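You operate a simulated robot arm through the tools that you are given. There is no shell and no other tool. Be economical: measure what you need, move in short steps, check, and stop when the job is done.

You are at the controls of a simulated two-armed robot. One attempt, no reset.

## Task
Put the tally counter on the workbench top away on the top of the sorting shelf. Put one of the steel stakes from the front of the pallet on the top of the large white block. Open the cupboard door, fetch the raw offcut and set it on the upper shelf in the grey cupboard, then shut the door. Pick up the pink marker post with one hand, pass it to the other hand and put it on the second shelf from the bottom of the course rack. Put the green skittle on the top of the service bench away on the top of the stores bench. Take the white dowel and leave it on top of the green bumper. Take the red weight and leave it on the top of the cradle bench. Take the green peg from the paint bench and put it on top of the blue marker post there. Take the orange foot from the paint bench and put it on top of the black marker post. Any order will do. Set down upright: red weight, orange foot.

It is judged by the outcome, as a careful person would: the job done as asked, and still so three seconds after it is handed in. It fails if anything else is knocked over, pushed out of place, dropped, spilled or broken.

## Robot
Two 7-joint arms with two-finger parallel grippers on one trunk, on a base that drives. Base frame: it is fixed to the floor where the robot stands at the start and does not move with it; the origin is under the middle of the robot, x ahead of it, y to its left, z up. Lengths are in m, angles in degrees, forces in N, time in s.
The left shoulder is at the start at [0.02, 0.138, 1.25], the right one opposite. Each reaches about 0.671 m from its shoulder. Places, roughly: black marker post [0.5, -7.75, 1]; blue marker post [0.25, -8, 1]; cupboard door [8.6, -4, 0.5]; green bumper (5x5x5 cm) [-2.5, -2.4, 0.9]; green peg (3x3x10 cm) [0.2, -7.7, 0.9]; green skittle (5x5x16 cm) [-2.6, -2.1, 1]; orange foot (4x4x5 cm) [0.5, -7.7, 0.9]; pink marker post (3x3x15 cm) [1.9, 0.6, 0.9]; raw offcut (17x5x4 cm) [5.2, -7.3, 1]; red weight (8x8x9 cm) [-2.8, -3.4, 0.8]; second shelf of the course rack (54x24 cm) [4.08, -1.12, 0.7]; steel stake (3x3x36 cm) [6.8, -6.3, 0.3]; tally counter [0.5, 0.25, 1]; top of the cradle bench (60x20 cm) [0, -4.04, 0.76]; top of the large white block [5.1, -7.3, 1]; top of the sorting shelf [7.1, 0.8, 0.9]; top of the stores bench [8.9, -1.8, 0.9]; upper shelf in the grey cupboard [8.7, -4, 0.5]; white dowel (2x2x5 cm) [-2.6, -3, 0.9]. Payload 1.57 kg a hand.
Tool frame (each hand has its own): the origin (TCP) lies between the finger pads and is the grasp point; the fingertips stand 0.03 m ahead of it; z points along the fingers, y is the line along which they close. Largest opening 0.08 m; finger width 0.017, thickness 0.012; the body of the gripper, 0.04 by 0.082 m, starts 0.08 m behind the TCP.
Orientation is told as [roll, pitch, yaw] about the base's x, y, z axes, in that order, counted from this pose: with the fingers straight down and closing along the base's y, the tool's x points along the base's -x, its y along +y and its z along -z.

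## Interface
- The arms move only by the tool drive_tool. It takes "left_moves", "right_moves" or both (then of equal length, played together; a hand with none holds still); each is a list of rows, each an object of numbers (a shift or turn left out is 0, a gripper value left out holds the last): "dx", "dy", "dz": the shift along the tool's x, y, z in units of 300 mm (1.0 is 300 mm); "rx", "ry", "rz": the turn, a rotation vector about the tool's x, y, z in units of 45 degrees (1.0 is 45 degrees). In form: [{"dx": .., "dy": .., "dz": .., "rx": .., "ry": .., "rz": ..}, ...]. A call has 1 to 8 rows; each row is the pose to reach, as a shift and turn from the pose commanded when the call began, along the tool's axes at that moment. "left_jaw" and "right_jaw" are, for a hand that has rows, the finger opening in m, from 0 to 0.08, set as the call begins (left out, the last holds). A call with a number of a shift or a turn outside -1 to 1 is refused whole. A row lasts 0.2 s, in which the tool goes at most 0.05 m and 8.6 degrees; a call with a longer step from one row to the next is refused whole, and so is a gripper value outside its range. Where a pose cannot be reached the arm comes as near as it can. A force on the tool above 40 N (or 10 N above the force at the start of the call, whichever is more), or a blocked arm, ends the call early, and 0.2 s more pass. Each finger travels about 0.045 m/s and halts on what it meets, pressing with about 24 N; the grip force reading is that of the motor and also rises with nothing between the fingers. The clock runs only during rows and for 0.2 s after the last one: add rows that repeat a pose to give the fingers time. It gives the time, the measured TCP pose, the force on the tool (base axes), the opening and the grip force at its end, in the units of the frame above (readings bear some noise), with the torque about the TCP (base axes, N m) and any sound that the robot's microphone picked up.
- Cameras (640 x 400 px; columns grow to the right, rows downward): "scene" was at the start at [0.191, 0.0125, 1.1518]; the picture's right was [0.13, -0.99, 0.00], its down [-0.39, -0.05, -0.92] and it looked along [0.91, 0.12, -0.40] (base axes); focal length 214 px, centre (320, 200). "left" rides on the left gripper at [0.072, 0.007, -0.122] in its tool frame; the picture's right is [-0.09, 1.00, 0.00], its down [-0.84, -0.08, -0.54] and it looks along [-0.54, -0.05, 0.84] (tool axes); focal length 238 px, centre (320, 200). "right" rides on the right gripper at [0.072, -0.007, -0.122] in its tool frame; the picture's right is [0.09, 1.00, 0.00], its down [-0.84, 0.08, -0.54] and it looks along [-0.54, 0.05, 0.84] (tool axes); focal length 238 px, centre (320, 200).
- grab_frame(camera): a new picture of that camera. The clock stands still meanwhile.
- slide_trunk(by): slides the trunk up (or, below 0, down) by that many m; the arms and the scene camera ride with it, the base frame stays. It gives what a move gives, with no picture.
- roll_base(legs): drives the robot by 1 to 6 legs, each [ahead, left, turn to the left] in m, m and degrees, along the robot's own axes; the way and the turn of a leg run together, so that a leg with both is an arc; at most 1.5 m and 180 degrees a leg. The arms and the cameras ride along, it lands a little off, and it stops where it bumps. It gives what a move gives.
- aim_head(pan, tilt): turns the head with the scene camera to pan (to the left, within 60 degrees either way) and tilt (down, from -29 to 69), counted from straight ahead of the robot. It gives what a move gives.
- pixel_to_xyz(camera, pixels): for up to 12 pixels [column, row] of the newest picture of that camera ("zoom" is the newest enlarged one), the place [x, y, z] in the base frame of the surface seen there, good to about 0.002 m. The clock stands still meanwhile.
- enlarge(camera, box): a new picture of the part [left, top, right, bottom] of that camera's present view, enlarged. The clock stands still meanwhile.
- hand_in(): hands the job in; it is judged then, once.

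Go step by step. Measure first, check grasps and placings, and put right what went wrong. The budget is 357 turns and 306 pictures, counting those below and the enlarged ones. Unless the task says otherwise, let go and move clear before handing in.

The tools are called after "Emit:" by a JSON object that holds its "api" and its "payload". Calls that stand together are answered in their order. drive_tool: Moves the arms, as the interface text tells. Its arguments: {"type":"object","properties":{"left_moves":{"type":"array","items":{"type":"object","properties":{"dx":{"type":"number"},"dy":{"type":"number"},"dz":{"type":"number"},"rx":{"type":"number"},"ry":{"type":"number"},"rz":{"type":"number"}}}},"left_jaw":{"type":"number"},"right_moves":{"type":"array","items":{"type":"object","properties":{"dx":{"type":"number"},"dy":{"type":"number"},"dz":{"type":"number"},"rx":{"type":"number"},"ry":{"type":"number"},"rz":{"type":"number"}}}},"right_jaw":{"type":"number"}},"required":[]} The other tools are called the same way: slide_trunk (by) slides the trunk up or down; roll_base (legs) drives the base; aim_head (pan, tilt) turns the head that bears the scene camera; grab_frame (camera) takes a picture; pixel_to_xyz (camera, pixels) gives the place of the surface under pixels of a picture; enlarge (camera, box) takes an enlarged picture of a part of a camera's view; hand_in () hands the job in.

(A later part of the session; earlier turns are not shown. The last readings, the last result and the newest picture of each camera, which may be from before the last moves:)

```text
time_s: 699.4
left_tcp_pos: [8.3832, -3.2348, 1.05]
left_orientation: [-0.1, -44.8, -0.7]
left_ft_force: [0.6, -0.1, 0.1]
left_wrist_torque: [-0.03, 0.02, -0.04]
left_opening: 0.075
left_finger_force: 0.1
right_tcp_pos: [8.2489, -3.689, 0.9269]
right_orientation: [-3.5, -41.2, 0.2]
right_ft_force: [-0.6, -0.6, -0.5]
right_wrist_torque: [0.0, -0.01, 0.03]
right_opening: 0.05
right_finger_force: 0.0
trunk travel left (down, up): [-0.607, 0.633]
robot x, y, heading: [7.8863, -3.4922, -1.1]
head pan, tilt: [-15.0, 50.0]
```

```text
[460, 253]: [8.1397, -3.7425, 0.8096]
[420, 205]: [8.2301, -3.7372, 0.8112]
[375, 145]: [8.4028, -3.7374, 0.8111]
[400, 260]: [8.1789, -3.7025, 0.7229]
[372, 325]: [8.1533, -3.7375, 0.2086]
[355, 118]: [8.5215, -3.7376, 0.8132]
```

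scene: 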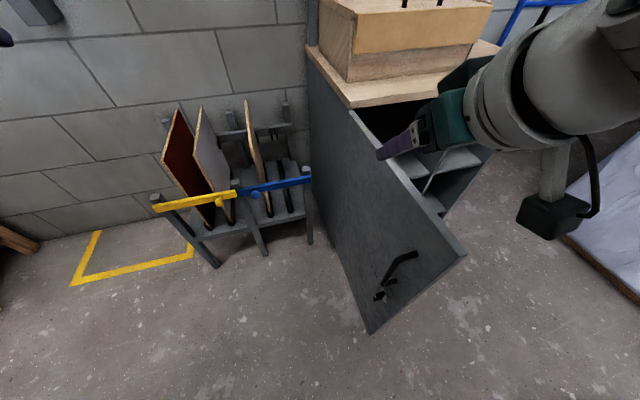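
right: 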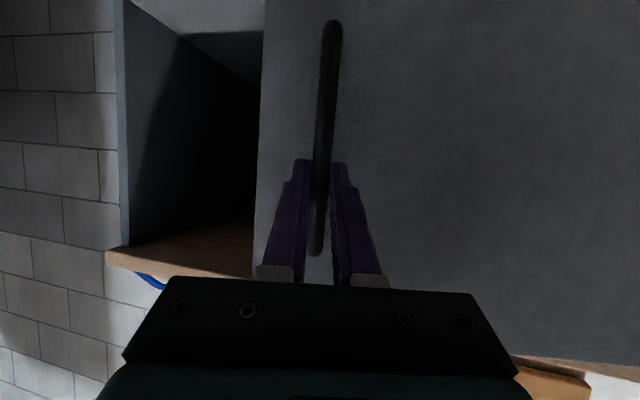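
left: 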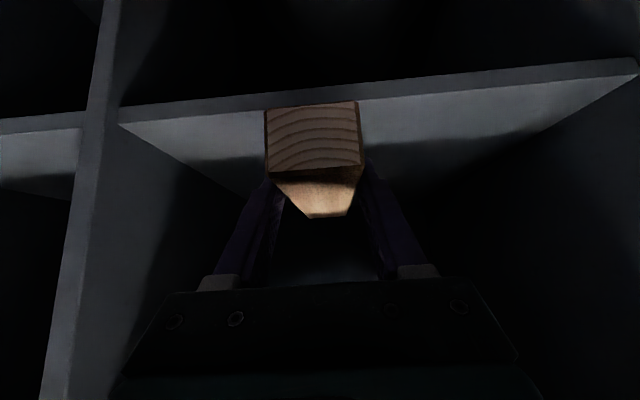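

The door is at 90°; its outer face is at y -3.737. I'll check the boards rack height under my left hand before lowering.

Emit:
{"api": "pixel_to_xyz", "payload": {"camera": "scene", "pixels": [[180, 108], [198, 108], [247, 100], [157, 205], [308, 175], [165, 170], [255, 190]]}}

Emit:
{"api": "roll_base", "payload": {"legs": [[0, 0.06, 1]]}}

```text
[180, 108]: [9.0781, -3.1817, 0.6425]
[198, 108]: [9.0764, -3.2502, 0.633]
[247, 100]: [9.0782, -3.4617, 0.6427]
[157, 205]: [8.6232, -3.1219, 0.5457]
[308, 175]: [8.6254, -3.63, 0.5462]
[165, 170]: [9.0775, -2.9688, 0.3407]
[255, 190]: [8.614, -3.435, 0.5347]
```

```text
time_s: 700.3
left_tcp_pos: [8.3785, -3.1636, 1.0502]
left_orientation: [0.0, -44.8, 0.3]
left_ft_force: [0.5, 0.4, -0.5]
left_wrist_torque: [0.04, 0.0, -0.03]
left_opening: 0.0751
left_finger_force: 0.0
right_tcp_pos: [8.2521, -3.6198, 0.9272]
right_orientation: [-3.6, -41.3, 1.2]
right_ft_force: [0.2, 0.2, 0.5]
right_wrist_torque: [0.0, 0.02, -0.04]
right_opening: 0.0501
right_finger_force: 0.1
trunk travel left (down, up): [-0.607, 0.633]
robot x, y, heading: [7.8875, -3.4308, 0.5]
head pan, tilt: [-15.0, 50.0]
```

Clear. Lower and push the door by strafing south.

Emit:
{"api": "slide_trunk", "payload": {"by": -0.24}}

Emit:
{"api": "roll_base", "payload": {"legs": [[0, -0.2, 0], [0.0, -0.2, 0]]}}

Emit:
{"api": "grab_frame", "payload": {"camera": "scene"}}

```text
time_s: 702.8
left_tcp_pos: [8.3795, -3.1643, 0.809]
left_orientation: [0.0, -44.7, 0.2]
left_ft_force: [-1.2, 0.3, -0.4]
left_wrist_torque: [0.02, 0.02, -0.01]
left_opening: 0.075
left_finger_force: 0.0
right_tcp_pos: [8.2535, -3.622, 0.6865]
right_orientation: [-3.7, -41.2, 1.2]
right_ft_force: [-0.3, 0.3, 0.1]
right_wrist_torque: [-0.02, -0.02, -0.02]
right_opening: 0.0501
right_finger_force: 0.0
trunk travel left (down, up): [-0.367, 0.873]
robot x, y, heading: [7.8858, -3.4311, 0.2]
head pan, tilt: [-15.0, 50.0]
```

```text
time_s: 705.2
left_tcp_pos: [8.3811, -3.4516, 0.8092]
left_orientation: [-0.1, -44.7, 0.3]
left_ft_force: [0.5, -0.4, 0.1]
left_wrist_torque: [0.01, 0.0, 0.0]
left_opening: 0.0752
left_finger_force: 0.0
right_tcp_pos: [8.2568, -3.9053, 0.6903]
right_orientation: [-3.4, -42.1, 1.6]
right_ft_force: [0.1, -0.8, -0.4]
right_wrist_torque: [0.01, 0.01, -0.02]
right_opening: 0.0499
right_finger_force: 0.1
trunk travel left (down, up): [-0.367, 0.873]
robot x, y, heading: [7.8897, -3.7149, 0.3]
head pan, tilt: [-15.0, 50.0]
stopped in leg 2: the force on the tool passed its limit at 50 N (the readings are from after the stop); the commanded pose is now the measured one
```

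```text
132 pictures are left
```

scene: 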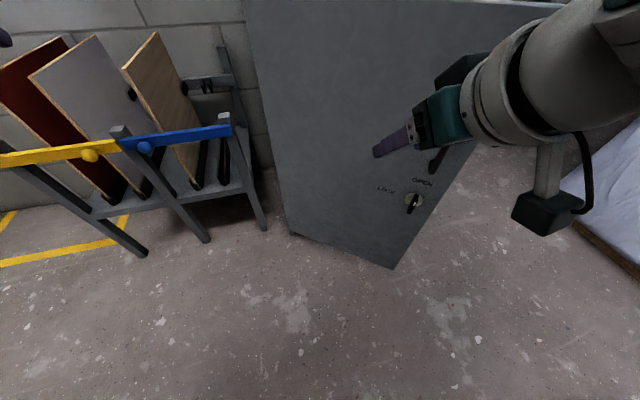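

The door is about half closed. I'll back off, extend the right hand forward, and push it shut head-on.

Emit:
{"api": "roll_base", "payload": {"legs": [[-0.02, 0.06, 0], [-0.0, 0.0, 0]]}}

Emit:
{"api": "slide_trunk", "payload": {"by": 0.24}}

Emit:
{"api": "drive_tool", "payload": {"right_moves": [{"dx": -0.08, "dz": 0.07}, {"dx": -0.16, "dz": 0.14}, {"dx": -0.24, "dz": 0.21}, {"dx": -0.297, "dz": 0.268}], "right_jaw": 0.0}}

Emit:
{"api": "grab_frame", "payload": {"camera": "scene"}}

```text
time_s: 706.5
left_tcp_pos: [8.3601, -3.3886, 0.8102]
left_orientation: [0.1, -44.8, 0.3]
left_ft_force: [0.0, -0.4, -0.2]
left_wrist_torque: [0.01, -0.01, 0.01]
left_opening: 0.0749
left_finger_force: 0.1
right_tcp_pos: [8.2364, -3.842, 0.6896]
right_orientation: [-3.3, -41.9, 1.6]
right_ft_force: [-0.1, 0.2, -0.1]
right_wrist_torque: [-0.01, -0.03, -0.04]
right_opening: 0.05
right_finger_force: 0.1
trunk travel left (down, up): [-0.367, 0.873]
robot x, y, heading: [7.868, -3.6539, 0.4]
head pan, tilt: [-15.0, 50.0]
```

```text
time_s: 709.0
left_tcp_pos: [8.3598, -3.3881, 1.0481]
left_orientation: [-0.1, -44.8, 0.2]
left_ft_force: [-0.7, 0.7, -0.7]
left_wrist_torque: [-0.02, -0.01, -0.02]
left_opening: 0.0749
left_finger_force: 0.1
right_tcp_pos: [8.2356, -3.8422, 0.93]
right_orientation: [-3.2, -42.0, 1.4]
right_ft_force: [0.6, -1.5, -0.3]
right_wrist_torque: [-0.02, 0.03, -0.02]
right_opening: 0.05
right_finger_force: 0.1
trunk travel left (down, up): [-0.607, 0.633]
robot x, y, heading: [7.8698, -3.656, 0.3]
head pan, tilt: [-15.0, 50.0]
```

```text
time_s: 710.0
left_tcp_pos: [8.3601, -3.3876, 1.0508]
left_orientation: [0.0, -44.8, 0.3]
left_ft_force: [-0.2, -0.9, -0.1]
left_wrist_torque: [0.01, 0.0, -0.02]
left_opening: 0.075
left_finger_force: 0.0
right_tcp_pos: [8.3569, -3.842, 0.93]
right_orientation: [-3.2, -42.1, 1.6]
right_ft_force: [-0.2, -0.4, 0.1]
right_wrist_torque: [0.01, 0.02, 0.03]
right_opening: 0.0004
right_finger_force: 21.5
trunk travel left (down, up): [-0.607, 0.633]
robot x, y, heading: [7.8673, -3.6537, 0.3]
head pan, tilt: [-15.0, 50.0]
```

```text
131 pictures are left
```

scene: 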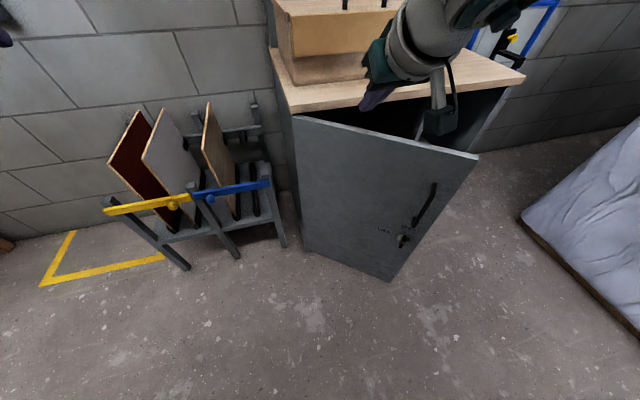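

Emit:
{"api": "pixel_to_xyz", "payload": {"camera": "scene", "pixels": [[472, 157], [385, 135], [410, 215], [350, 200], [398, 240]]}}

```text
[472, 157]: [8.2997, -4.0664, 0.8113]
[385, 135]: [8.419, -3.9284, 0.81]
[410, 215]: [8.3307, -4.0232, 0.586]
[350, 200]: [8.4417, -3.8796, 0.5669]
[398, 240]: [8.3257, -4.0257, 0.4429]
```

The door is 38° open. I'll lower the hand west of it, then push it forward.

Emit:
{"api": "slide_trunk", "payload": {"by": -0.24}}

Emit:
{"api": "roll_base", "payload": {"legs": [[0, -0.06, 0], [0.14, 0, 0]]}}

Emit:
{"api": "grab_frame", "payload": {"camera": "scene"}}

```text
time_s: 712.5
left_tcp_pos: [8.3602, -3.3886, 0.8105]
left_orientation: [-0.1, -44.8, 0.3]
left_ft_force: [0.4, -0.8, -0.6]
left_wrist_torque: [0.03, -0.01, 0.01]
left_opening: 0.0749
left_finger_force: 0.1
right_tcp_pos: [8.3569, -3.8428, 0.6896]
right_orientation: [-3.2, -41.9, 1.5]
right_ft_force: [-0.2, -0.1, 0.5]
right_wrist_torque: [0.04, -0.03, 0.01]
right_opening: 0.0002
right_finger_force: 21.4
trunk travel left (down, up): [-0.367, 0.873]
robot x, y, heading: [7.8705, -3.6523, 0.1]
head pan, tilt: [-15.0, 50.0]
```

```text
time_s: 714.4
left_tcp_pos: [8.5013, -3.4464, 0.8097]
left_orientation: [-0.1, -44.8, 0.1]
left_ft_force: [0.5, -0.5, 0.1]
left_wrist_torque: [-0.01, 0.01, -0.01]
left_opening: 0.0752
left_finger_force: 0.0
right_tcp_pos: [8.4967, -3.9023, 0.6906]
right_orientation: [-3.1, -42.1, 1.5]
right_ft_force: [0.1, 0.1, 1.0]
right_wrist_torque: [0.01, 0.02, 0.03]
right_opening: 0.0
right_finger_force: 21.5
trunk travel left (down, up): [-0.367, 0.873]
robot x, y, heading: [8.01, -3.7132, 0.3]
head pan, tilt: [-15.0, 50.0]
```

```text
130 pictures are left
```

scene: 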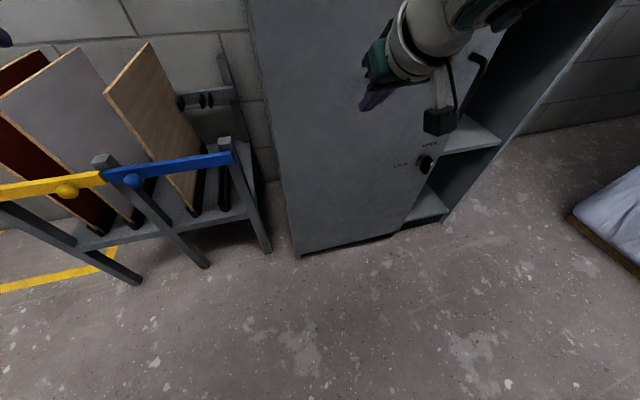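

Nearly shut. Shift nearer the handle side and press it home.

Emit:
{"api": "roll_base", "payload": {"legs": [[-0.04, 0, 0], [0, -0.12, 0], [0.075, 0, 0]]}}

Emit:
{"api": "grab_frame", "payload": {"camera": "scene"}}

```text
time_s: 716.8
left_tcp_pos: [8.5333, -3.5646, 0.8097]
left_orientation: [0.1, -44.8, 0.1]
left_ft_force: [0.1, 0.3, -0.8]
left_wrist_torque: [0.01, 0.01, 0.01]
left_opening: 0.0749
left_finger_force: 0.0
right_tcp_pos: [8.5259, -4.0205, 0.6901]
right_orientation: [-3.0, -41.7, 1.2]
right_ft_force: [0.7, 0.3, -0.7]
right_wrist_torque: [0.0, 0.0, -0.01]
right_opening: 0.0
right_finger_force: 21.3
trunk travel left (down, up): [-0.367, 0.873]
robot x, y, heading: [8.0406, -3.8287, -0.1]
head pan, tilt: [-15.0, 50.0]
stopped in leg 3: the force on the tool passed its limit at 133 N (the readings are from after the stop); the commanded pose is now the measured one
```

```text
129 pictures are left
```

scene: 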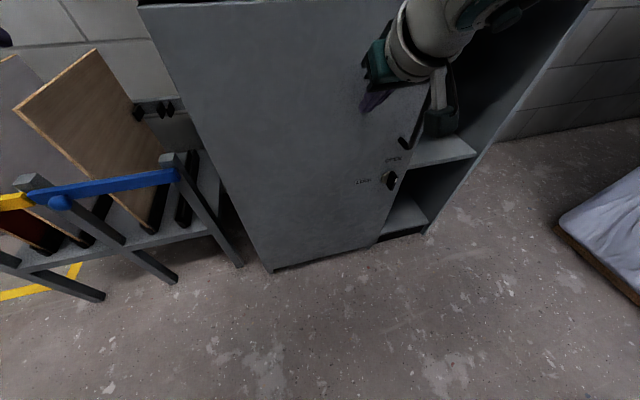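

The door hit its stop. I'll back away and verify it is flush.

Emit:
{"api": "roll_base", "payload": {"legs": [[-0.17, 0, 0]]}}

Emit:
{"api": "slide_trunk", "payload": {"by": 0.25}}

Emit:
{"api": "grab_frame", "payload": {"camera": "scene"}}

```text
time_s: 718.2
left_tcp_pos: [8.3647, -3.5676, 0.8102]
left_orientation: [0.0, -44.8, 0.0]
left_ft_force: [0.1, -0.5, -1.1]
left_wrist_torque: [0.0, 0.01, -0.01]
left_opening: 0.075
left_finger_force: 0.1
right_tcp_pos: [8.3583, -4.0206, 0.69]
right_orientation: [-3.0, -41.7, 1.1]
right_ft_force: [0.4, -0.4, -0.6]
right_wrist_torque: [0.01, -0.01, 0.0]
right_opening: 0.0002
right_finger_force: 21.6
trunk travel left (down, up): [-0.367, 0.873]
robot x, y, heading: [7.8673, -3.8314, -0.0]
head pan, tilt: [-15.0, 50.0]
```

```text
time_s: 720.8
left_tcp_pos: [8.3654, -3.5669, 1.0606]
left_orientation: [0.0, -44.9, 0.1]
left_ft_force: [0.1, -0.2, -0.2]
left_wrist_torque: [-0.02, 0.01, 0.0]
left_opening: 0.075
left_finger_force: 0.0
right_tcp_pos: [8.3578, -4.0205, 0.9388]
right_orientation: [-3.1, -41.7, 1.2]
right_ft_force: [0.1, 0.1, -0.2]
right_wrist_torque: [0.0, 0.03, 0.02]
right_opening: 0.0
right_finger_force: 21.4
trunk travel left (down, up): [-0.617, 0.623]
robot x, y, heading: [7.8674, -3.8289, -0.4]
head pan, tilt: [-15.0, 50.0]
```

```text
128 pictures are left
```

scene: 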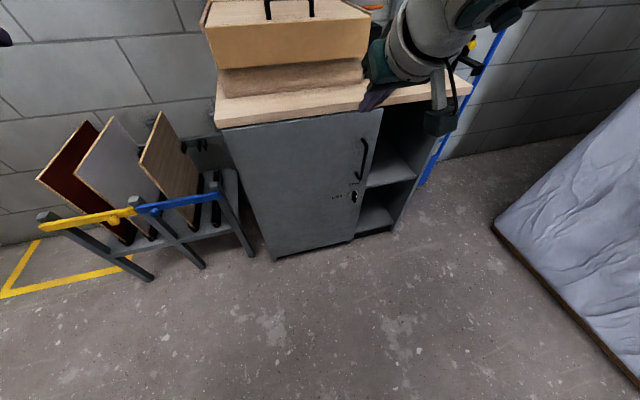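

Emit:
{"api": "pixel_to_xyz", "payload": {"camera": "scene", "pixels": [[240, 150], [300, 200], [345, 150], [352, 220], [375, 125]]}}

```text
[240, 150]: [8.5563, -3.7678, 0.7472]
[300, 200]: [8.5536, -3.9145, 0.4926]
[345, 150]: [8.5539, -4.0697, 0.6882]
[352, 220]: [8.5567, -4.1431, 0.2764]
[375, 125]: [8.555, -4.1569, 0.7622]
```

The door is flush (x 8.555). Remaining: the green peg and orange foot at the paint bench. I'll head west past the wall end.

Emit:
{"api": "roll_base", "payload": {"legs": [[0, -0.38, 0], [0, 0, -90], [0, 0, -90], [0, 0.28, 0], [0.7, 0, 0]]}}

Emit:
{"api": "aim_head", "payload": {"pan": 0, "tilt": 20}}

Emit:
{"api": "grab_frame", "payload": {"camera": "scene"}}

```text
time_s: 735.6
left_tcp_pos: [6.7267, -4.7157, 1.0509]
left_orientation: [0.1, -43.7, 178.3]
left_ft_force: [0.1, -0.5, -0.1]
left_wrist_torque: [0.0, -0.02, -0.02]
left_opening: 0.075
left_finger_force: 0.1
right_tcp_pos: [6.758, -4.2787, 0.9297]
right_orientation: [-1.8, -39.9, -179.2]
right_ft_force: [0.1, -0.5, -0.4]
right_wrist_torque: [-0.05, 0.03, -0.01]
right_opening: 0.0
right_finger_force: 21.2
trunk travel left (down, up): [-0.617, 0.623]
robot x, y, heading: [7.2089, -4.465, 178.1]
head pan, tilt: [-15.0, 50.0]
stopped in leg 5: the robot was blocked; the commanded pose is now the measured one
```

```text
time_s: 736.5
left_tcp_pos: [6.7278, -4.7167, 1.0501]
left_orientation: [0.1, -43.6, 178.5]
left_ft_force: [0.4, -0.9, 0.2]
left_wrist_torque: [0.01, 0.01, -0.02]
left_opening: 0.0749
left_finger_force: 0.2
right_tcp_pos: [6.7596, -4.2787, 0.9274]
right_orientation: [-1.6, -39.7, -179.0]
right_ft_force: [-0.1, 0.2, 0.8]
right_wrist_torque: [0.01, -0.01, -0.02]
right_opening: 0.0
right_finger_force: 21.2
trunk travel left (down, up): [-0.617, 0.623]
robot x, y, heading: [7.2138, -4.4651, 178.8]
head pan, tilt: [0.0, 20.0]
```

```text
127 pictures are left
```

scene: 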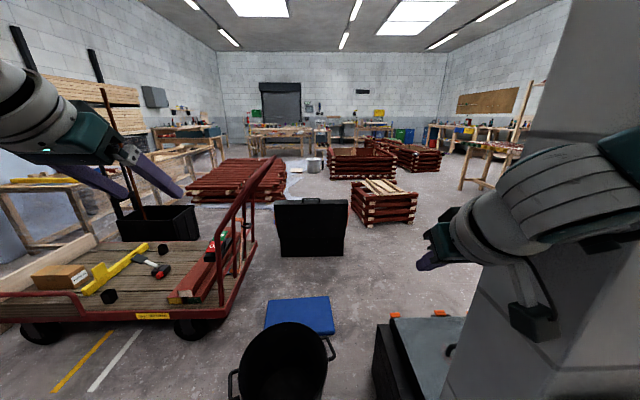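

Emit:
{"api": "pixel_to_xyz", "payload": {"camera": "scene", "pixels": [[280, 360], [300, 320], [312, 240], [312, 256], [280, 250], [345, 250], [255, 160], [380, 222], [400, 370], [450, 330], [355, 190], [270, 195]]}}

Emit:
{"api": "roll_base", "payload": {"legs": [[0, 0.09, 1.2], [0.12, 0.1, 0]]}}

```text
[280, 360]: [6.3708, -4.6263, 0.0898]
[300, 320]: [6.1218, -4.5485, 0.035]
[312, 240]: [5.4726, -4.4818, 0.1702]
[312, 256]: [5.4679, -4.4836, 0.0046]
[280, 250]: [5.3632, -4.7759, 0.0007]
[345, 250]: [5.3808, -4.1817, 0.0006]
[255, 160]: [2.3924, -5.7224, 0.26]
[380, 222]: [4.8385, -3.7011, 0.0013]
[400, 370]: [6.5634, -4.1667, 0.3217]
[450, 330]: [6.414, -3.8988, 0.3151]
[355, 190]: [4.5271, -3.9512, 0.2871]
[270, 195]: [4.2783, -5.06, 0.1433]
```

```text
time_s: 738.6
left_tcp_pos: [6.5956, -4.9129, 1.0607]
left_orientation: [0.0, -44.8, 179.8]
left_ft_force: [0.2, -0.5, 0.0]
left_wrist_torque: [0.02, 0.0, -0.03]
left_opening: 0.0749
left_finger_force: 0.0
right_tcp_pos: [6.609, -4.4719, 0.9404]
right_orientation: [-2.1, -41.4, -177.9]
right_ft_force: [0.0, 0.1, 0.0]
right_wrist_torque: [-0.02, 0.01, 0.02]
right_opening: 0.0
right_finger_force: 21.7
trunk travel left (down, up): [-0.617, 0.623]
robot x, y, heading: [7.0881, -4.6498, 179.8]
head pan, tilt: [0.0, 20.0]
```

I'll raise the trunk a little and thread west between the bucket and the cart, then on toward the open middle.

Emit:
{"api": "slide_trunk", "payload": {"by": 0.15}}

Emit:
{"api": "roll_base", "payload": {"legs": [[0.3, 0.28, 0.2], [1.0, 0, 0], [0.95, 0, 0], [0.35, -0.4, 0], [1.0, 0, 0]]}}

Emit:
{"api": "grab_frame", "payload": {"camera": "scene"}}

```text
time_s: 740.4
left_tcp_pos: [6.595, -4.9135, 1.2095]
left_orientation: [0.0, -44.7, 179.8]
left_ft_force: [0.1, 0.6, 0.0]
left_wrist_torque: [-0.04, 0.0, 0.0]
left_opening: 0.0749
left_finger_force: 0.0
right_tcp_pos: [6.6094, -4.4726, 1.0914]
right_orientation: [-2.0, -41.4, -178.0]
right_ft_force: [0.1, -0.3, 0.3]
right_wrist_torque: [-0.02, 0.05, -0.03]
right_opening: 0.0002
right_finger_force: 21.1
trunk travel left (down, up): [-0.767, 0.473]
robot x, y, heading: [7.0909, -4.6514, 179.7]
head pan, tilt: [0.0, 20.0]
```

```text
time_s: 759.5
left_tcp_pos: [3.0199, -4.7923, 1.209]
left_orientation: [0.0, -44.7, 179.6]
left_ft_force: [0.3, 0.7, 0.0]
left_wrist_torque: [0.0, 0.0, -0.02]
left_opening: 0.0748
left_finger_force: 0.1
right_tcp_pos: [3.0375, -4.3505, 1.0908]
right_orientation: [-2.0, -41.3, -178.2]
right_ft_force: [0.6, 0.2, 0.4]
right_wrist_torque: [0.01, 0.03, -0.03]
right_opening: 0.0
right_finger_force: 20.9
trunk travel left (down, up): [-0.767, 0.473]
robot x, y, heading: [3.5135, -4.532, 179.5]
head pan, tilt: [0.0, 20.0]
```

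```text
126 pictures are left
```

scene: 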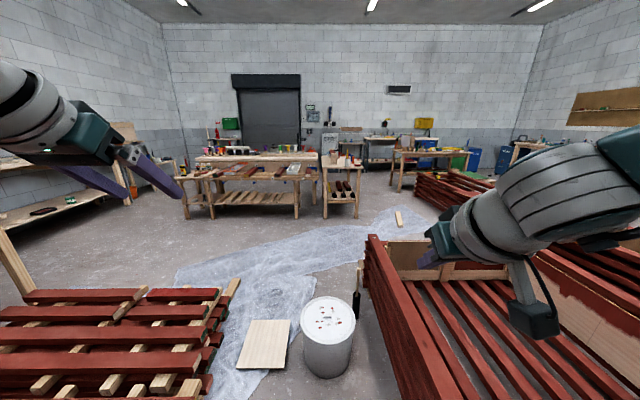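

Emit:
{"api": "pixel_to_xyz", "payload": {"camera": "scene", "pixels": [[40, 210], [90, 195], [185, 215], [205, 255], [325, 375], [265, 345], [130, 195], [300, 215], [160, 170], [150, 240], [235, 290], [365, 240]]}}

Emit:
{"api": "enlarge", "payload": {"camera": "scene", "box": [0, 110, 240, 260]}}

```text
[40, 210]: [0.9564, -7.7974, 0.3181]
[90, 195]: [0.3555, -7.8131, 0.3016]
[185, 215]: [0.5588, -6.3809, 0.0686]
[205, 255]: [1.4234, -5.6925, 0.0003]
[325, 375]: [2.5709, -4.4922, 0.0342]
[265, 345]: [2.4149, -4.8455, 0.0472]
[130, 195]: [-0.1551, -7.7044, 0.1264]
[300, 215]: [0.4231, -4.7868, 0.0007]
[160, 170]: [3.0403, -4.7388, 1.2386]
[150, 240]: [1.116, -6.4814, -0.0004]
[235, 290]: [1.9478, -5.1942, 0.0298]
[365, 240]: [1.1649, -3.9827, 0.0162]
```

```text
2.67 times, centred on (120, 185) of scene
```

zoom: 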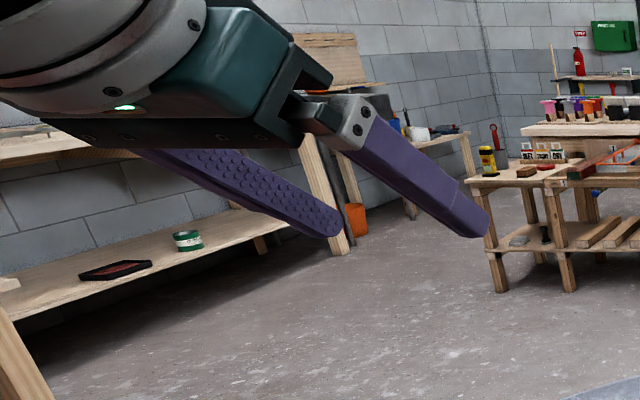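

The paint bench is along the south wall (front about y -7.5). I'll go round the red stack and down to it.

Emit:
{"api": "roll_base", "payload": {"legs": [[0.3, 0.3, 0.4], [1.5, 0, 0], [0.15, 0.7, 0], [0, 0.8, 0], [0.7, 0.2, 0], [0, 0, 90]]}}

Emit:
{"api": "aim_head", "payload": {"pan": 0, "tilt": 30}}

Emit:
{"api": "grab_frame", "payload": {"camera": "scene"}}

```text
time_s: 783.7
left_tcp_pos: [1.1632, -7.0053, 1.2092]
left_orientation: [-0.1, -44.8, -90.4]
left_ft_force: [0.4, 0.3, -0.7]
left_wrist_torque: [-0.02, -0.01, 0.02]
left_opening: 0.0748
left_finger_force: 0.2
right_tcp_pos: [0.7231, -6.9876, 1.0903]
right_orientation: [-2.0, -41.3, -88.3]
right_ft_force: [0.4, 1.0, 0.2]
right_wrist_torque: [0.05, 0.0, -0.02]
right_opening: 0.0
right_finger_force: 21.1
trunk travel left (down, up): [-0.767, 0.473]
robot x, y, heading: [0.9046, -6.5114, -90.6]
head pan, tilt: [0.0, 20.0]
```

```text
time_s: 784.4
left_tcp_pos: [1.1643, -7.005, 1.2088]
left_orientation: [0.0, -44.9, -90.4]
left_ft_force: [0.5, -0.7, 0.3]
left_wrist_torque: [0.0, -0.01, 0.02]
left_opening: 0.0751
left_finger_force: 0.1
right_tcp_pos: [0.7237, -6.9884, 1.0899]
right_orientation: [-2.0, -41.2, -88.2]
right_ft_force: [-0.4, 0.7, 0.7]
right_wrist_torque: [-0.01, -0.01, 0.01]
right_opening: 0.0
right_finger_force: 21.2
trunk travel left (down, up): [-0.767, 0.473]
robot x, y, heading: [0.9024, -6.51, -90.5]
head pan, tilt: [0.0, 30.0]
```

```text
124 pictures are left
```

scene: 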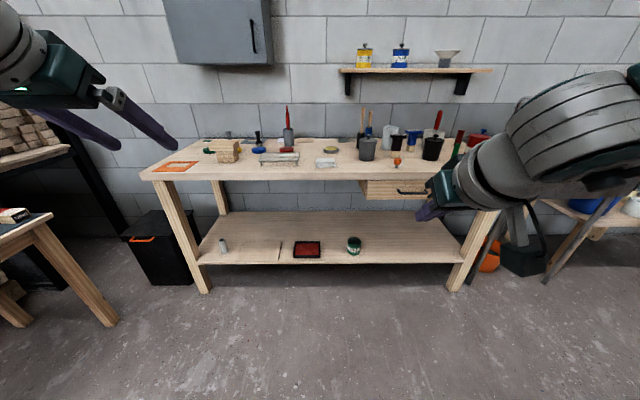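

The paint bench is in view. I'll enlarge its right part to find the marker posts, peg and foot.

Emit:
{"api": "enlarge", "payload": {"camera": "scene", "box": [310, 100, 510, 200]}}

Emit:
{"api": "pixel_to_xyz", "payload": {"camera": "scene", "pixels": [[155, 175], [440, 178], [397, 160], [397, 145], [412, 135], [458, 140], [433, 148], [367, 147], [387, 135], [370, 125], [480, 135], [330, 162]]}}

```text
3.20 times, centred on (410, 150) of scene
```

zoom: 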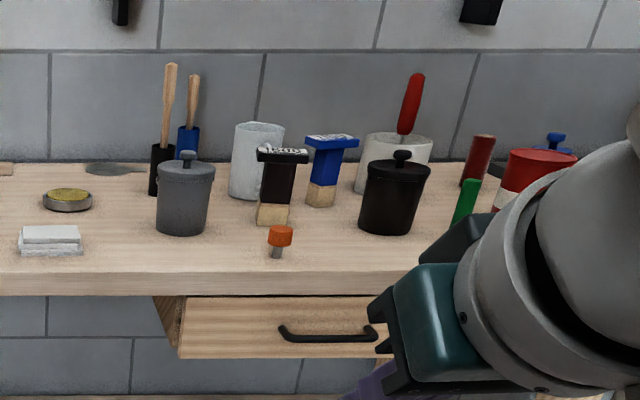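

```text
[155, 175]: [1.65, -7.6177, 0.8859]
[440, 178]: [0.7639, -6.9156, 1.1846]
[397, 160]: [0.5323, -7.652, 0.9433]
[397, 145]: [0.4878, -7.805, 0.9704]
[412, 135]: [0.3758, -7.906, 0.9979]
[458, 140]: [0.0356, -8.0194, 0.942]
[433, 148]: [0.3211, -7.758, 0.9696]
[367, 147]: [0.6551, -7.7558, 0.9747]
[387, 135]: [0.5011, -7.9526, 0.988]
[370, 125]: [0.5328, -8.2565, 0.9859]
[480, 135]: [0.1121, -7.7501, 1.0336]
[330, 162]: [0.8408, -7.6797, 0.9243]
```

Emit:
{"api": "roll_base", "payload": {"legs": [[0.4, -0.42, 0.5]]}}

Emit:
{"api": "aim_head", "payload": {"pan": 0, "tilt": 35}}

Emit:
{"api": "grab_frame", "payload": {"camera": "scene"}}

Emit:
{"api": "enlarge", "payload": {"camera": "scene", "box": [230, 80, 430, 220]}}

```text
time_s: 787.7
left_tcp_pos: [0.7476, -7.4011, 1.2109]
left_orientation: [0.1, -44.7, -90.2]
left_ft_force: [0.3, -0.9, 0.3]
left_wrist_torque: [0.01, -0.03, 0.01]
left_opening: 0.0749
left_finger_force: 0.0
right_tcp_pos: [0.305, -7.3857, 1.0901]
right_orientation: [-2.0, -41.3, -88.0]
right_ft_force: [-0.8, 0.0, 0.5]
right_wrist_torque: [0.01, 0.02, 0.01]
right_opening: 0.0001
right_finger_force: 21.4
trunk travel left (down, up): [-0.767, 0.473]
robot x, y, heading: [0.482, -6.9068, -90.2]
head pan, tilt: [0.0, 30.0]
```

```text
time_s: 788.3
left_tcp_pos: [0.7465, -7.4013, 1.2098]
left_orientation: [0.0, -44.7, -90.2]
left_ft_force: [0.3, 0.4, 0.0]
left_wrist_torque: [0.0, 0.02, -0.02]
left_opening: 0.0747
left_finger_force: 0.1
right_tcp_pos: [0.3062, -7.3857, 1.0901]
right_orientation: [-2.0, -41.3, -88.0]
right_ft_force: [0.2, 0.3, 0.0]
right_wrist_torque: [0.0, -0.02, -0.01]
right_opening: 0.0
right_finger_force: 20.7
trunk travel left (down, up): [-0.767, 0.473]
robot x, y, heading: [0.4824, -6.9078, -90.4]
head pan, tilt: [0.0, 35.0]
```

```text
122 pictures are left
```

scene: 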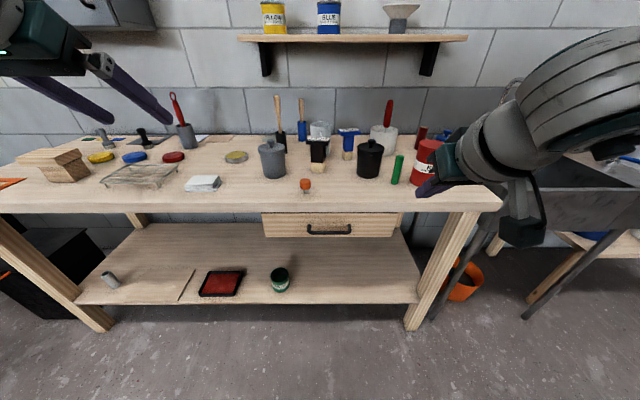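

```text
2.86 times, centred on (330, 150) of scene
```

zoom: 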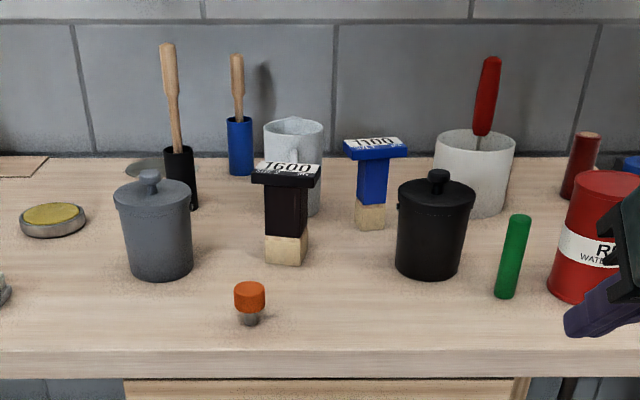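

Now everything is visible: black post (label 1600), blue post (1100), orange foot, green peg. Measuring precisely.

Emit:
{"api": "pixel_to_xyz", "payload": {"camera": "zoom", "pixels": [[288, 170], [256, 180], [318, 182], [268, 164], [318, 165], [288, 183], [376, 145], [346, 155], [404, 152], [352, 142], [398, 138], [376, 156]]}}

Emit:
{"api": "pixel_to_xyz", "payload": {"camera": "zoom", "pixels": [[520, 217], [515, 235], [508, 265], [503, 292], [250, 287], [250, 300], [250, 318], [237, 298], [263, 298], [435, 220], [405, 190], [190, 200]]}}

```text
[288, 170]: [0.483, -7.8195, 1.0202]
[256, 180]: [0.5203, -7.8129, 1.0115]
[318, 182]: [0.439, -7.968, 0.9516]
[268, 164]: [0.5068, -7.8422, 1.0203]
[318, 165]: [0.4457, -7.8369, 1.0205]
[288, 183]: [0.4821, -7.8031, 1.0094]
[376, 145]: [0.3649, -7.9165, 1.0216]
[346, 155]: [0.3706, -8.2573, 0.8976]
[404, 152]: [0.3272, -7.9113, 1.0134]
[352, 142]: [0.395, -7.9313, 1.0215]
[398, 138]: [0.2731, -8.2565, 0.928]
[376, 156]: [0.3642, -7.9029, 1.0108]
```

```text
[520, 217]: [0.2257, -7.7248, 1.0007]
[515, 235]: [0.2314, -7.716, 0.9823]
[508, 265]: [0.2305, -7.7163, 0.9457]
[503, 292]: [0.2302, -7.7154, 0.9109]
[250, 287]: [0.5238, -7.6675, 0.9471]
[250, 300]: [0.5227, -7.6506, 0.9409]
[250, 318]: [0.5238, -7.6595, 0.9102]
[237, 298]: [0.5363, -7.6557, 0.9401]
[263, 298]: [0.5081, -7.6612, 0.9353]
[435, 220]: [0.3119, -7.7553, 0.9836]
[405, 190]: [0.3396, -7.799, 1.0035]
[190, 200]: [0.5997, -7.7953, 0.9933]
```

Posts: black top centre (0.483,-7.824,1.0205), blue top centre (0.3635,-7.924,1.022). Peg axis (0.229,-7.73), foot axis (0.5225,-7.666). I'll start with the peg using the right hand.

Emit:
{"api": "drive_tool", "payload": {"right_moves": [{"rx": -0.008, "ry": -0.04, "rz": 0.016}, {"rx": -0.016, "ry": -0.082, "rz": 0.033}, {"rx": -0.016, "ry": -0.082, "rz": 0.033}, {"rx": -0.016, "ry": -0.082, "rz": 0.033}], "left_moves": [{"dx": -0.1, "dz": -0.1}, {"dx": -0.2, "dz": -0.2}, {"dx": -0.25, "dz": -0.25}, {"dx": -0.25, "dz": -0.25}], "right_jaw": 0.044}}

Emit:
{"api": "roll_base", "payload": {"legs": [[0.22, -0.077, 0.4]]}}

Emit:
{"api": "slide_trunk", "payload": {"by": -0.12}}

Emit:
{"api": "grab_frame", "payload": {"camera": "right"}}

```text
time_s: 789.3
left_tcp_pos: [0.7466, -7.4022, 1.3166]
left_orientation: [0.1, -44.7, -90.1]
left_ft_force: [-1.2, 0.3, 0.4]
left_wrist_torque: [0.0, 0.0, -0.02]
left_opening: 0.0749
left_finger_force: 0.1
right_tcp_pos: [0.3063, -7.3866, 1.0912]
right_orientation: [0.1, -45.0, -90.0]
right_ft_force: [-0.1, -0.6, 0.7]
right_wrist_torque: [0.02, 0.02, 0.02]
right_opening: 0.0439
right_finger_force: 0.0
trunk travel left (down, up): [-0.767, 0.473]
robot x, y, heading: [0.4848, -6.9053, -90.3]
head pan, tilt: [0.0, 35.0]
```

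```text
time_s: 791.1
left_tcp_pos: [0.6778, -7.6187, 1.316]
left_orientation: [0.0, -44.9, -89.2]
left_ft_force: [0.5, -0.3, -0.4]
left_wrist_torque: [0.0, 0.01, -0.01]
left_opening: 0.0754
left_finger_force: 0.0
right_tcp_pos: [0.237, -7.6081, 1.0901]
right_orientation: [0.0, -44.9, -89.2]
right_ft_force: [-0.6, 0.5, 0.3]
right_wrist_torque: [-0.01, 0.0, 0.02]
right_opening: 0.0437
right_finger_force: 0.1
trunk travel left (down, up): [-0.767, 0.473]
robot x, y, heading: [0.4071, -7.124, -89.4]
head pan, tilt: [0.0, 35.0]
```

```text
time_s: 792.6
left_tcp_pos: [0.6778, -7.6182, 1.1957]
left_orientation: [0.0, -44.9, -89.3]
left_ft_force: [0.2, 0.1, -0.8]
left_wrist_torque: [-0.01, 0.03, 0.0]
left_opening: 0.0748
left_finger_force: 0.0
right_tcp_pos: [0.2366, -7.6076, 0.9708]
right_orientation: [0.1, -45.0, -89.1]
right_ft_force: [-0.6, -0.3, -0.2]
right_wrist_torque: [-0.01, 0.02, -0.01]
right_opening: 0.0438
right_finger_force: 0.1
trunk travel left (down, up): [-0.647, 0.593]
robot x, y, heading: [0.4075, -7.1276, -89.2]
head pan, tilt: [0.0, 35.0]
```

```text
120 pictures are left
```

right: 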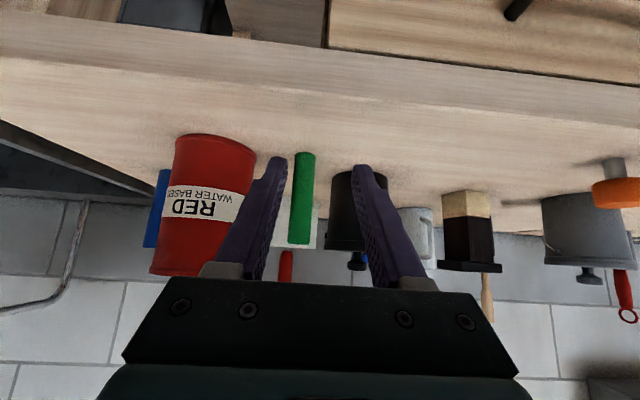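

Emit:
{"api": "pixel_to_xyz", "payload": {"camera": "right", "pixels": [[304, 160], [303, 200], [294, 190], [313, 190], [250, 160], [240, 230], [335, 200], [330, 180]]}}

```text
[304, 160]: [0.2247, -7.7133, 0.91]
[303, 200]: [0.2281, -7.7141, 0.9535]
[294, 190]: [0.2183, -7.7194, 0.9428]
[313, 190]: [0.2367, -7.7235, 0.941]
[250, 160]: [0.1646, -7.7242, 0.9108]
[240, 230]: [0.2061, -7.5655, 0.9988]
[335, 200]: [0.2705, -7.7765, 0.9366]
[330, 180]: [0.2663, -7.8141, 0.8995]
```

The peg's axis is (0.2275,-7.724) with about 3 cm to the pot. I'll narrow the jaw slightly and drive in.

Emit:
{"api": "drive_tool", "payload": {"right_moves": [{"dz": 0}, {"dz": 0}], "right_jaw": 0.038}}

Emit:
{"api": "roll_base", "payload": {"legs": [[0.05, -0.01, -0.8]]}}

Emit:
{"api": "grab_frame", "payload": {"camera": "right"}}

```text
time_s: 793.2
left_tcp_pos: [0.6778, -7.6176, 1.1966]
left_orientation: [0.1, -44.8, -89.3]
left_ft_force: [-0.1, 0.3, -0.1]
left_wrist_torque: [-0.01, 0.02, 0.0]
left_opening: 0.075
left_finger_force: 0.2
right_tcp_pos: [0.2378, -7.6088, 0.9704]
right_orientation: [0.1, -45.0, -89.0]
right_ft_force: [0.2, -0.5, -0.1]
right_wrist_torque: [0.02, -0.02, -0.01]
right_opening: 0.0383
right_finger_force: 0.0
trunk travel left (down, up): [-0.647, 0.593]
robot x, y, heading: [0.412, -7.1273, -89.4]
head pan, tilt: [0.0, 35.0]
```

```text
time_s: 794.1
left_tcp_pos: [0.6592, -7.6734, 1.1969]
left_orientation: [0.0, -44.8, -90.3]
left_ft_force: [-0.9, 0.1, 0.2]
left_wrist_torque: [0.01, 0.05, 0.02]
left_opening: 0.0749
left_finger_force: 0.0
right_tcp_pos: [0.2201, -7.6569, 0.9701]
right_orientation: [0.1, -45.0, -89.9]
right_ft_force: [-1.2, -0.3, -0.6]
right_wrist_torque: [0.02, -0.02, -0.03]
right_opening: 0.0385
right_finger_force: 0.0
trunk travel left (down, up): [-0.647, 0.593]
robot x, y, heading: [0.3984, -7.1796, -90.3]
head pan, tilt: [0.0, 35.0]
```

```text
119 pictures are left
```

right: 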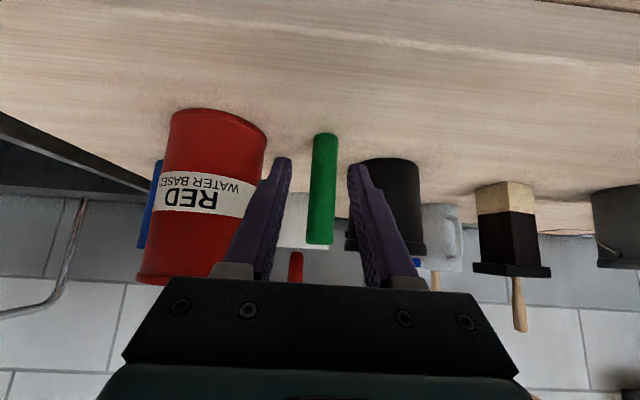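

Centred in view. Advance the last 6.5 cm and close.

Emit:
{"api": "roll_base", "payload": {"legs": [[0.065, 0.003, 0]]}}

Emit:
{"api": "grab_frame", "payload": {"camera": "right"}}

```text
time_s: 795.1
left_tcp_pos: [0.661, -7.7381, 1.1962]
left_orientation: [0.1, -44.7, -90.3]
left_ft_force: [-0.7, 0.3, 0.5]
left_wrist_torque: [0.06, 0.03, 0.01]
left_opening: 0.0752
left_finger_force: 0.1
right_tcp_pos: [0.2225, -7.7216, 0.9713]
right_orientation: [0.2, -45.1, -90.1]
right_ft_force: [-0.2, -0.4, -0.2]
right_wrist_torque: [-0.03, -0.01, 0.0]
right_opening: 0.0378
right_finger_force: 0.0
trunk travel left (down, up): [-0.647, 0.593]
robot x, y, heading: [0.4021, -7.2425, -90.5]
head pan, tilt: [0.0, 35.0]
```

```text
118 pictures are left
```

right: 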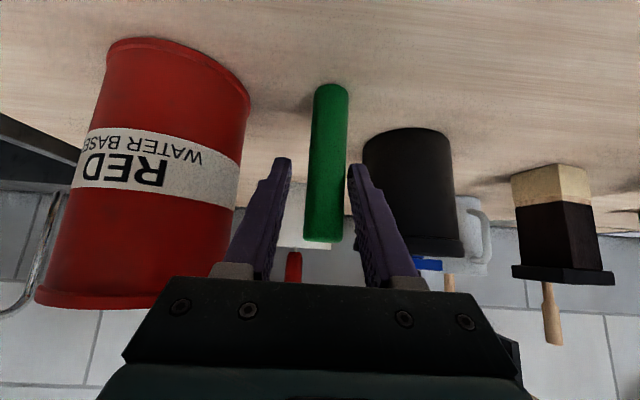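

Emit:
{"api": "drive_tool", "payload": {"right_moves": [{"dy": 0.015}, {"dy": 0.015}]}}

Emit:
{"api": "drive_tool", "payload": {"right_moves": [{"dz": 0}, {"dz": 0}, {"dz": 0}, {"dz": 0}], "right_jaw": 0.002}}

Emit:
{"api": "slide_trunk", "payload": {"by": 0.17}}

Emit:
{"api": "grab_frame", "payload": {"camera": "right"}}

Emit:
{"api": "grab_frame", "payload": {"camera": "scene"}}

```text
time_s: 795.7
left_tcp_pos: [0.6621, -7.7374, 1.1959]
left_orientation: [0.0, -44.7, -90.3]
left_ft_force: [0.0, 1.4, -0.1]
left_wrist_torque: [0.02, -0.01, 0.02]
left_opening: 0.0752
left_finger_force: 0.0
right_tcp_pos: [0.2254, -7.7208, 0.9706]
right_orientation: [0.1, -45.0, -90.0]
right_ft_force: [-0.4, -0.3, -0.2]
right_wrist_torque: [-0.02, 0.04, -0.01]
right_opening: 0.0379
right_finger_force: 0.0
trunk travel left (down, up): [-0.647, 0.593]
robot x, y, heading: [0.4007, -7.2434, -90.4]
head pan, tilt: [0.0, 35.0]
```

```text
time_s: 796.7
left_tcp_pos: [0.6623, -7.7378, 1.1973]
left_orientation: [0.1, -44.7, -90.4]
left_ft_force: [1.8, 0.7, 0.8]
left_wrist_torque: [-0.01, 0.0, -0.02]
left_opening: 0.0747
left_finger_force: 0.2
right_tcp_pos: [0.2255, -7.7213, 0.971]
right_orientation: [0.1, -45.0, -90.0]
right_ft_force: [1.4, -0.1, 1.8]
right_wrist_torque: [-0.01, -0.08, 0.02]
right_opening: 0.0219
right_finger_force: 23.7
trunk travel left (down, up): [-0.647, 0.593]
robot x, y, heading: [0.4046, -7.2396, -90.5]
head pan, tilt: [0.0, 35.0]
```

```text
time_s: 798.6
left_tcp_pos: [0.661, -7.7379, 1.3661]
left_orientation: [0.1, -44.7, -90.3]
left_ft_force: [0.7, 0.6, 0.0]
left_wrist_torque: [0.02, -0.03, -0.01]
left_opening: 0.0749
left_finger_force: 0.0
right_tcp_pos: [0.226, -7.7205, 1.1417]
right_orientation: [0.2, -45.1, -90.0]
right_ft_force: [-0.5, 0.7, 0.5]
right_wrist_torque: [0.02, 0.0, -0.01]
right_opening: 0.0225
right_finger_force: 24.2
trunk travel left (down, up): [-0.817, 0.423]
robot x, y, heading: [0.4023, -7.244, -90.1]
head pan, tilt: [0.0, 35.0]
```

```text
117 pictures are left
```

right: 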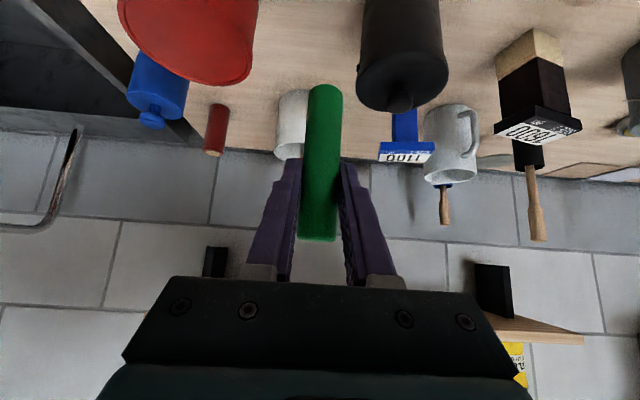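

```text
116 pictures are left
```

scene: 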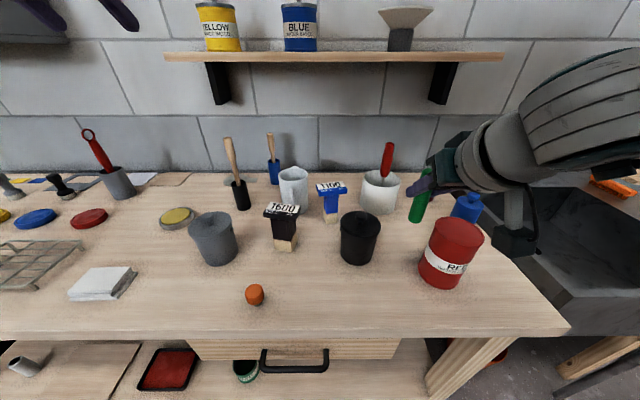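

Peg held (0.022). Before moving to the blue post, I'll measure the wall shelf and re-measure the blue post's top.

Emit:
{"api": "pixel_to_xyz", "payload": {"camera": "scene", "pixels": [[330, 58], [170, 58], [500, 58], [220, 90], [440, 90], [332, 183], [318, 188], [345, 186], [388, 160], [230, 145]]}}

Emit:
{"api": "enlarge", "payload": {"camera": "scene", "box": [250, 150, 410, 270]}}

Emit:
{"api": "pixel_to_xyz", "payload": {"camera": "zoom", "pixels": [[320, 130], [290, 140], [360, 140], [282, 133], [372, 132], [320, 146], [125, 230], [72, 238], [182, 240], [90, 222], [180, 225], [125, 245]]}}

```text
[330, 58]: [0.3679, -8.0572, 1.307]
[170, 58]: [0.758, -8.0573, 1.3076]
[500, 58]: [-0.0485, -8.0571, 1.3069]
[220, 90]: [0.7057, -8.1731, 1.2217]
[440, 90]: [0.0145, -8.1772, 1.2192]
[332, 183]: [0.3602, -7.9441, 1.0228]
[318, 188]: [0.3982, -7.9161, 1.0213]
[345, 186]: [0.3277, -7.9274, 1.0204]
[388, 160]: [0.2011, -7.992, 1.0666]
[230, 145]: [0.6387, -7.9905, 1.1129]
```

```text
3.33 times, centred on (330, 210) of scene
```

zoom: 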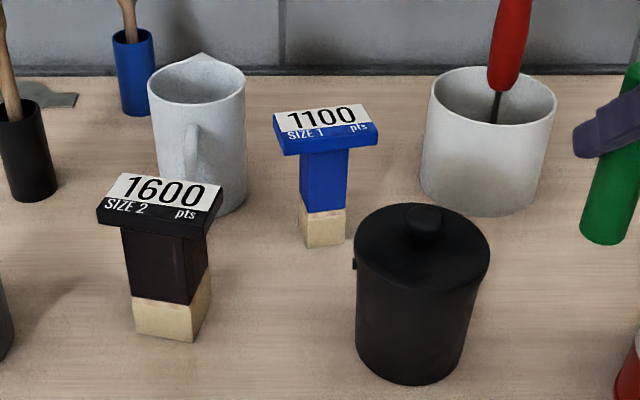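

```text
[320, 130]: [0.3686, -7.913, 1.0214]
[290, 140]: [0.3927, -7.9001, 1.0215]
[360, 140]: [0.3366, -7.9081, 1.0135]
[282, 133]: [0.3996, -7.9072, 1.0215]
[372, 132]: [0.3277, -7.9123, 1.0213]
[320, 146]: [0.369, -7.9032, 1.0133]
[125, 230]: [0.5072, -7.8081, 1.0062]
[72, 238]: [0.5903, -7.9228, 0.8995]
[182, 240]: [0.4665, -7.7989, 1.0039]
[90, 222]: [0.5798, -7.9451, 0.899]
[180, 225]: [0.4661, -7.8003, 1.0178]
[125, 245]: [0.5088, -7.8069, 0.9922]
```

The blue top centre is (0.364,-7.926,1.0215). I'll carry the peg over it (bottom at 1.07 clears everything) and fine-tune.

Emit:
{"api": "roll_base", "payload": {"legs": [[0.1, 0.138, 0], [0.103, 0, 0]]}}

Emit:
{"api": "grab_frame", "payload": {"camera": "right"}}

Emit:
{"api": "enlarge", "payload": {"camera": "scene", "box": [250, 130, 450, 290]}}

```text
time_s: 800.9
left_tcp_pos: [0.7976, -7.9449, 1.3659]
left_orientation: [0.0, -44.7, -90.1]
left_ft_force: [0.3, 0.0, -0.1]
left_wrist_torque: [-0.02, 0.01, 0.01]
left_opening: 0.0751
left_finger_force: 0.0
right_tcp_pos: [0.3596, -7.9281, 1.1405]
right_orientation: [0.1, -45.0, -89.9]
right_ft_force: [-0.4, 0.2, -0.5]
right_wrist_torque: [0.02, -0.01, 0.0]
right_opening: 0.0224
right_finger_force: 24.3
trunk travel left (down, up): [-0.817, 0.423]
robot x, y, heading: [0.5326, -7.4485, -90.5]
head pan, tilt: [0.0, 35.0]
```

```text
114 pictures are left
```

right: 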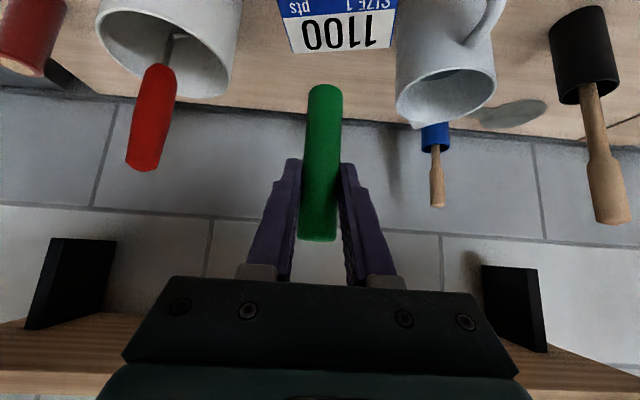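

```text
2.50 times, centred on (350, 210) of scene
```

zoom: 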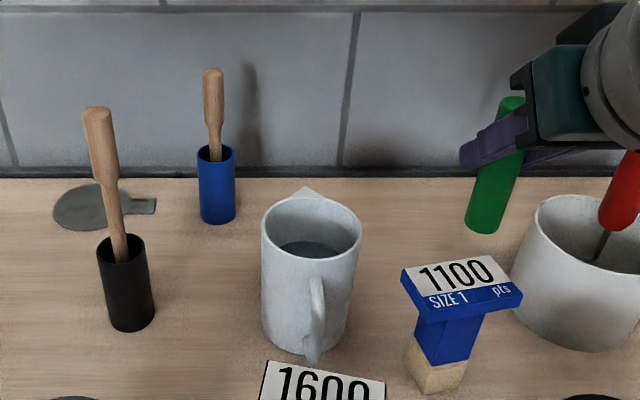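

Emit:
{"api": "pixel_to_xyz", "payload": {"camera": "zoom", "pixels": [[492, 190], [484, 225], [500, 160], [460, 277], [410, 272], [490, 258], [515, 292], [432, 305], [462, 290]]}}

Emit:
{"api": "pixel_to_xyz", "payload": {"camera": "right", "pixels": [[323, 95], [322, 150], [340, 30], [295, 45], [385, 40], [300, 10]]}}

```text
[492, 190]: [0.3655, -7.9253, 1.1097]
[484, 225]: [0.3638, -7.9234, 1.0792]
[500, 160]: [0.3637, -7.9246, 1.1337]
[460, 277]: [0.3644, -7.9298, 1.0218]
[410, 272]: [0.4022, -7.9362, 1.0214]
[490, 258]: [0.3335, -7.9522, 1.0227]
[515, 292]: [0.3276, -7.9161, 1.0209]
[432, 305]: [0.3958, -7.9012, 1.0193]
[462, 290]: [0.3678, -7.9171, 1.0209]
```

```text
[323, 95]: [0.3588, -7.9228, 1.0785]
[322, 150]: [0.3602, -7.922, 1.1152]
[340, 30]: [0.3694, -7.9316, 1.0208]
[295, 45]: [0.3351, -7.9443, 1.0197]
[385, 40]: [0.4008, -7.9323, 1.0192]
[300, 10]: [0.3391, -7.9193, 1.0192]
```

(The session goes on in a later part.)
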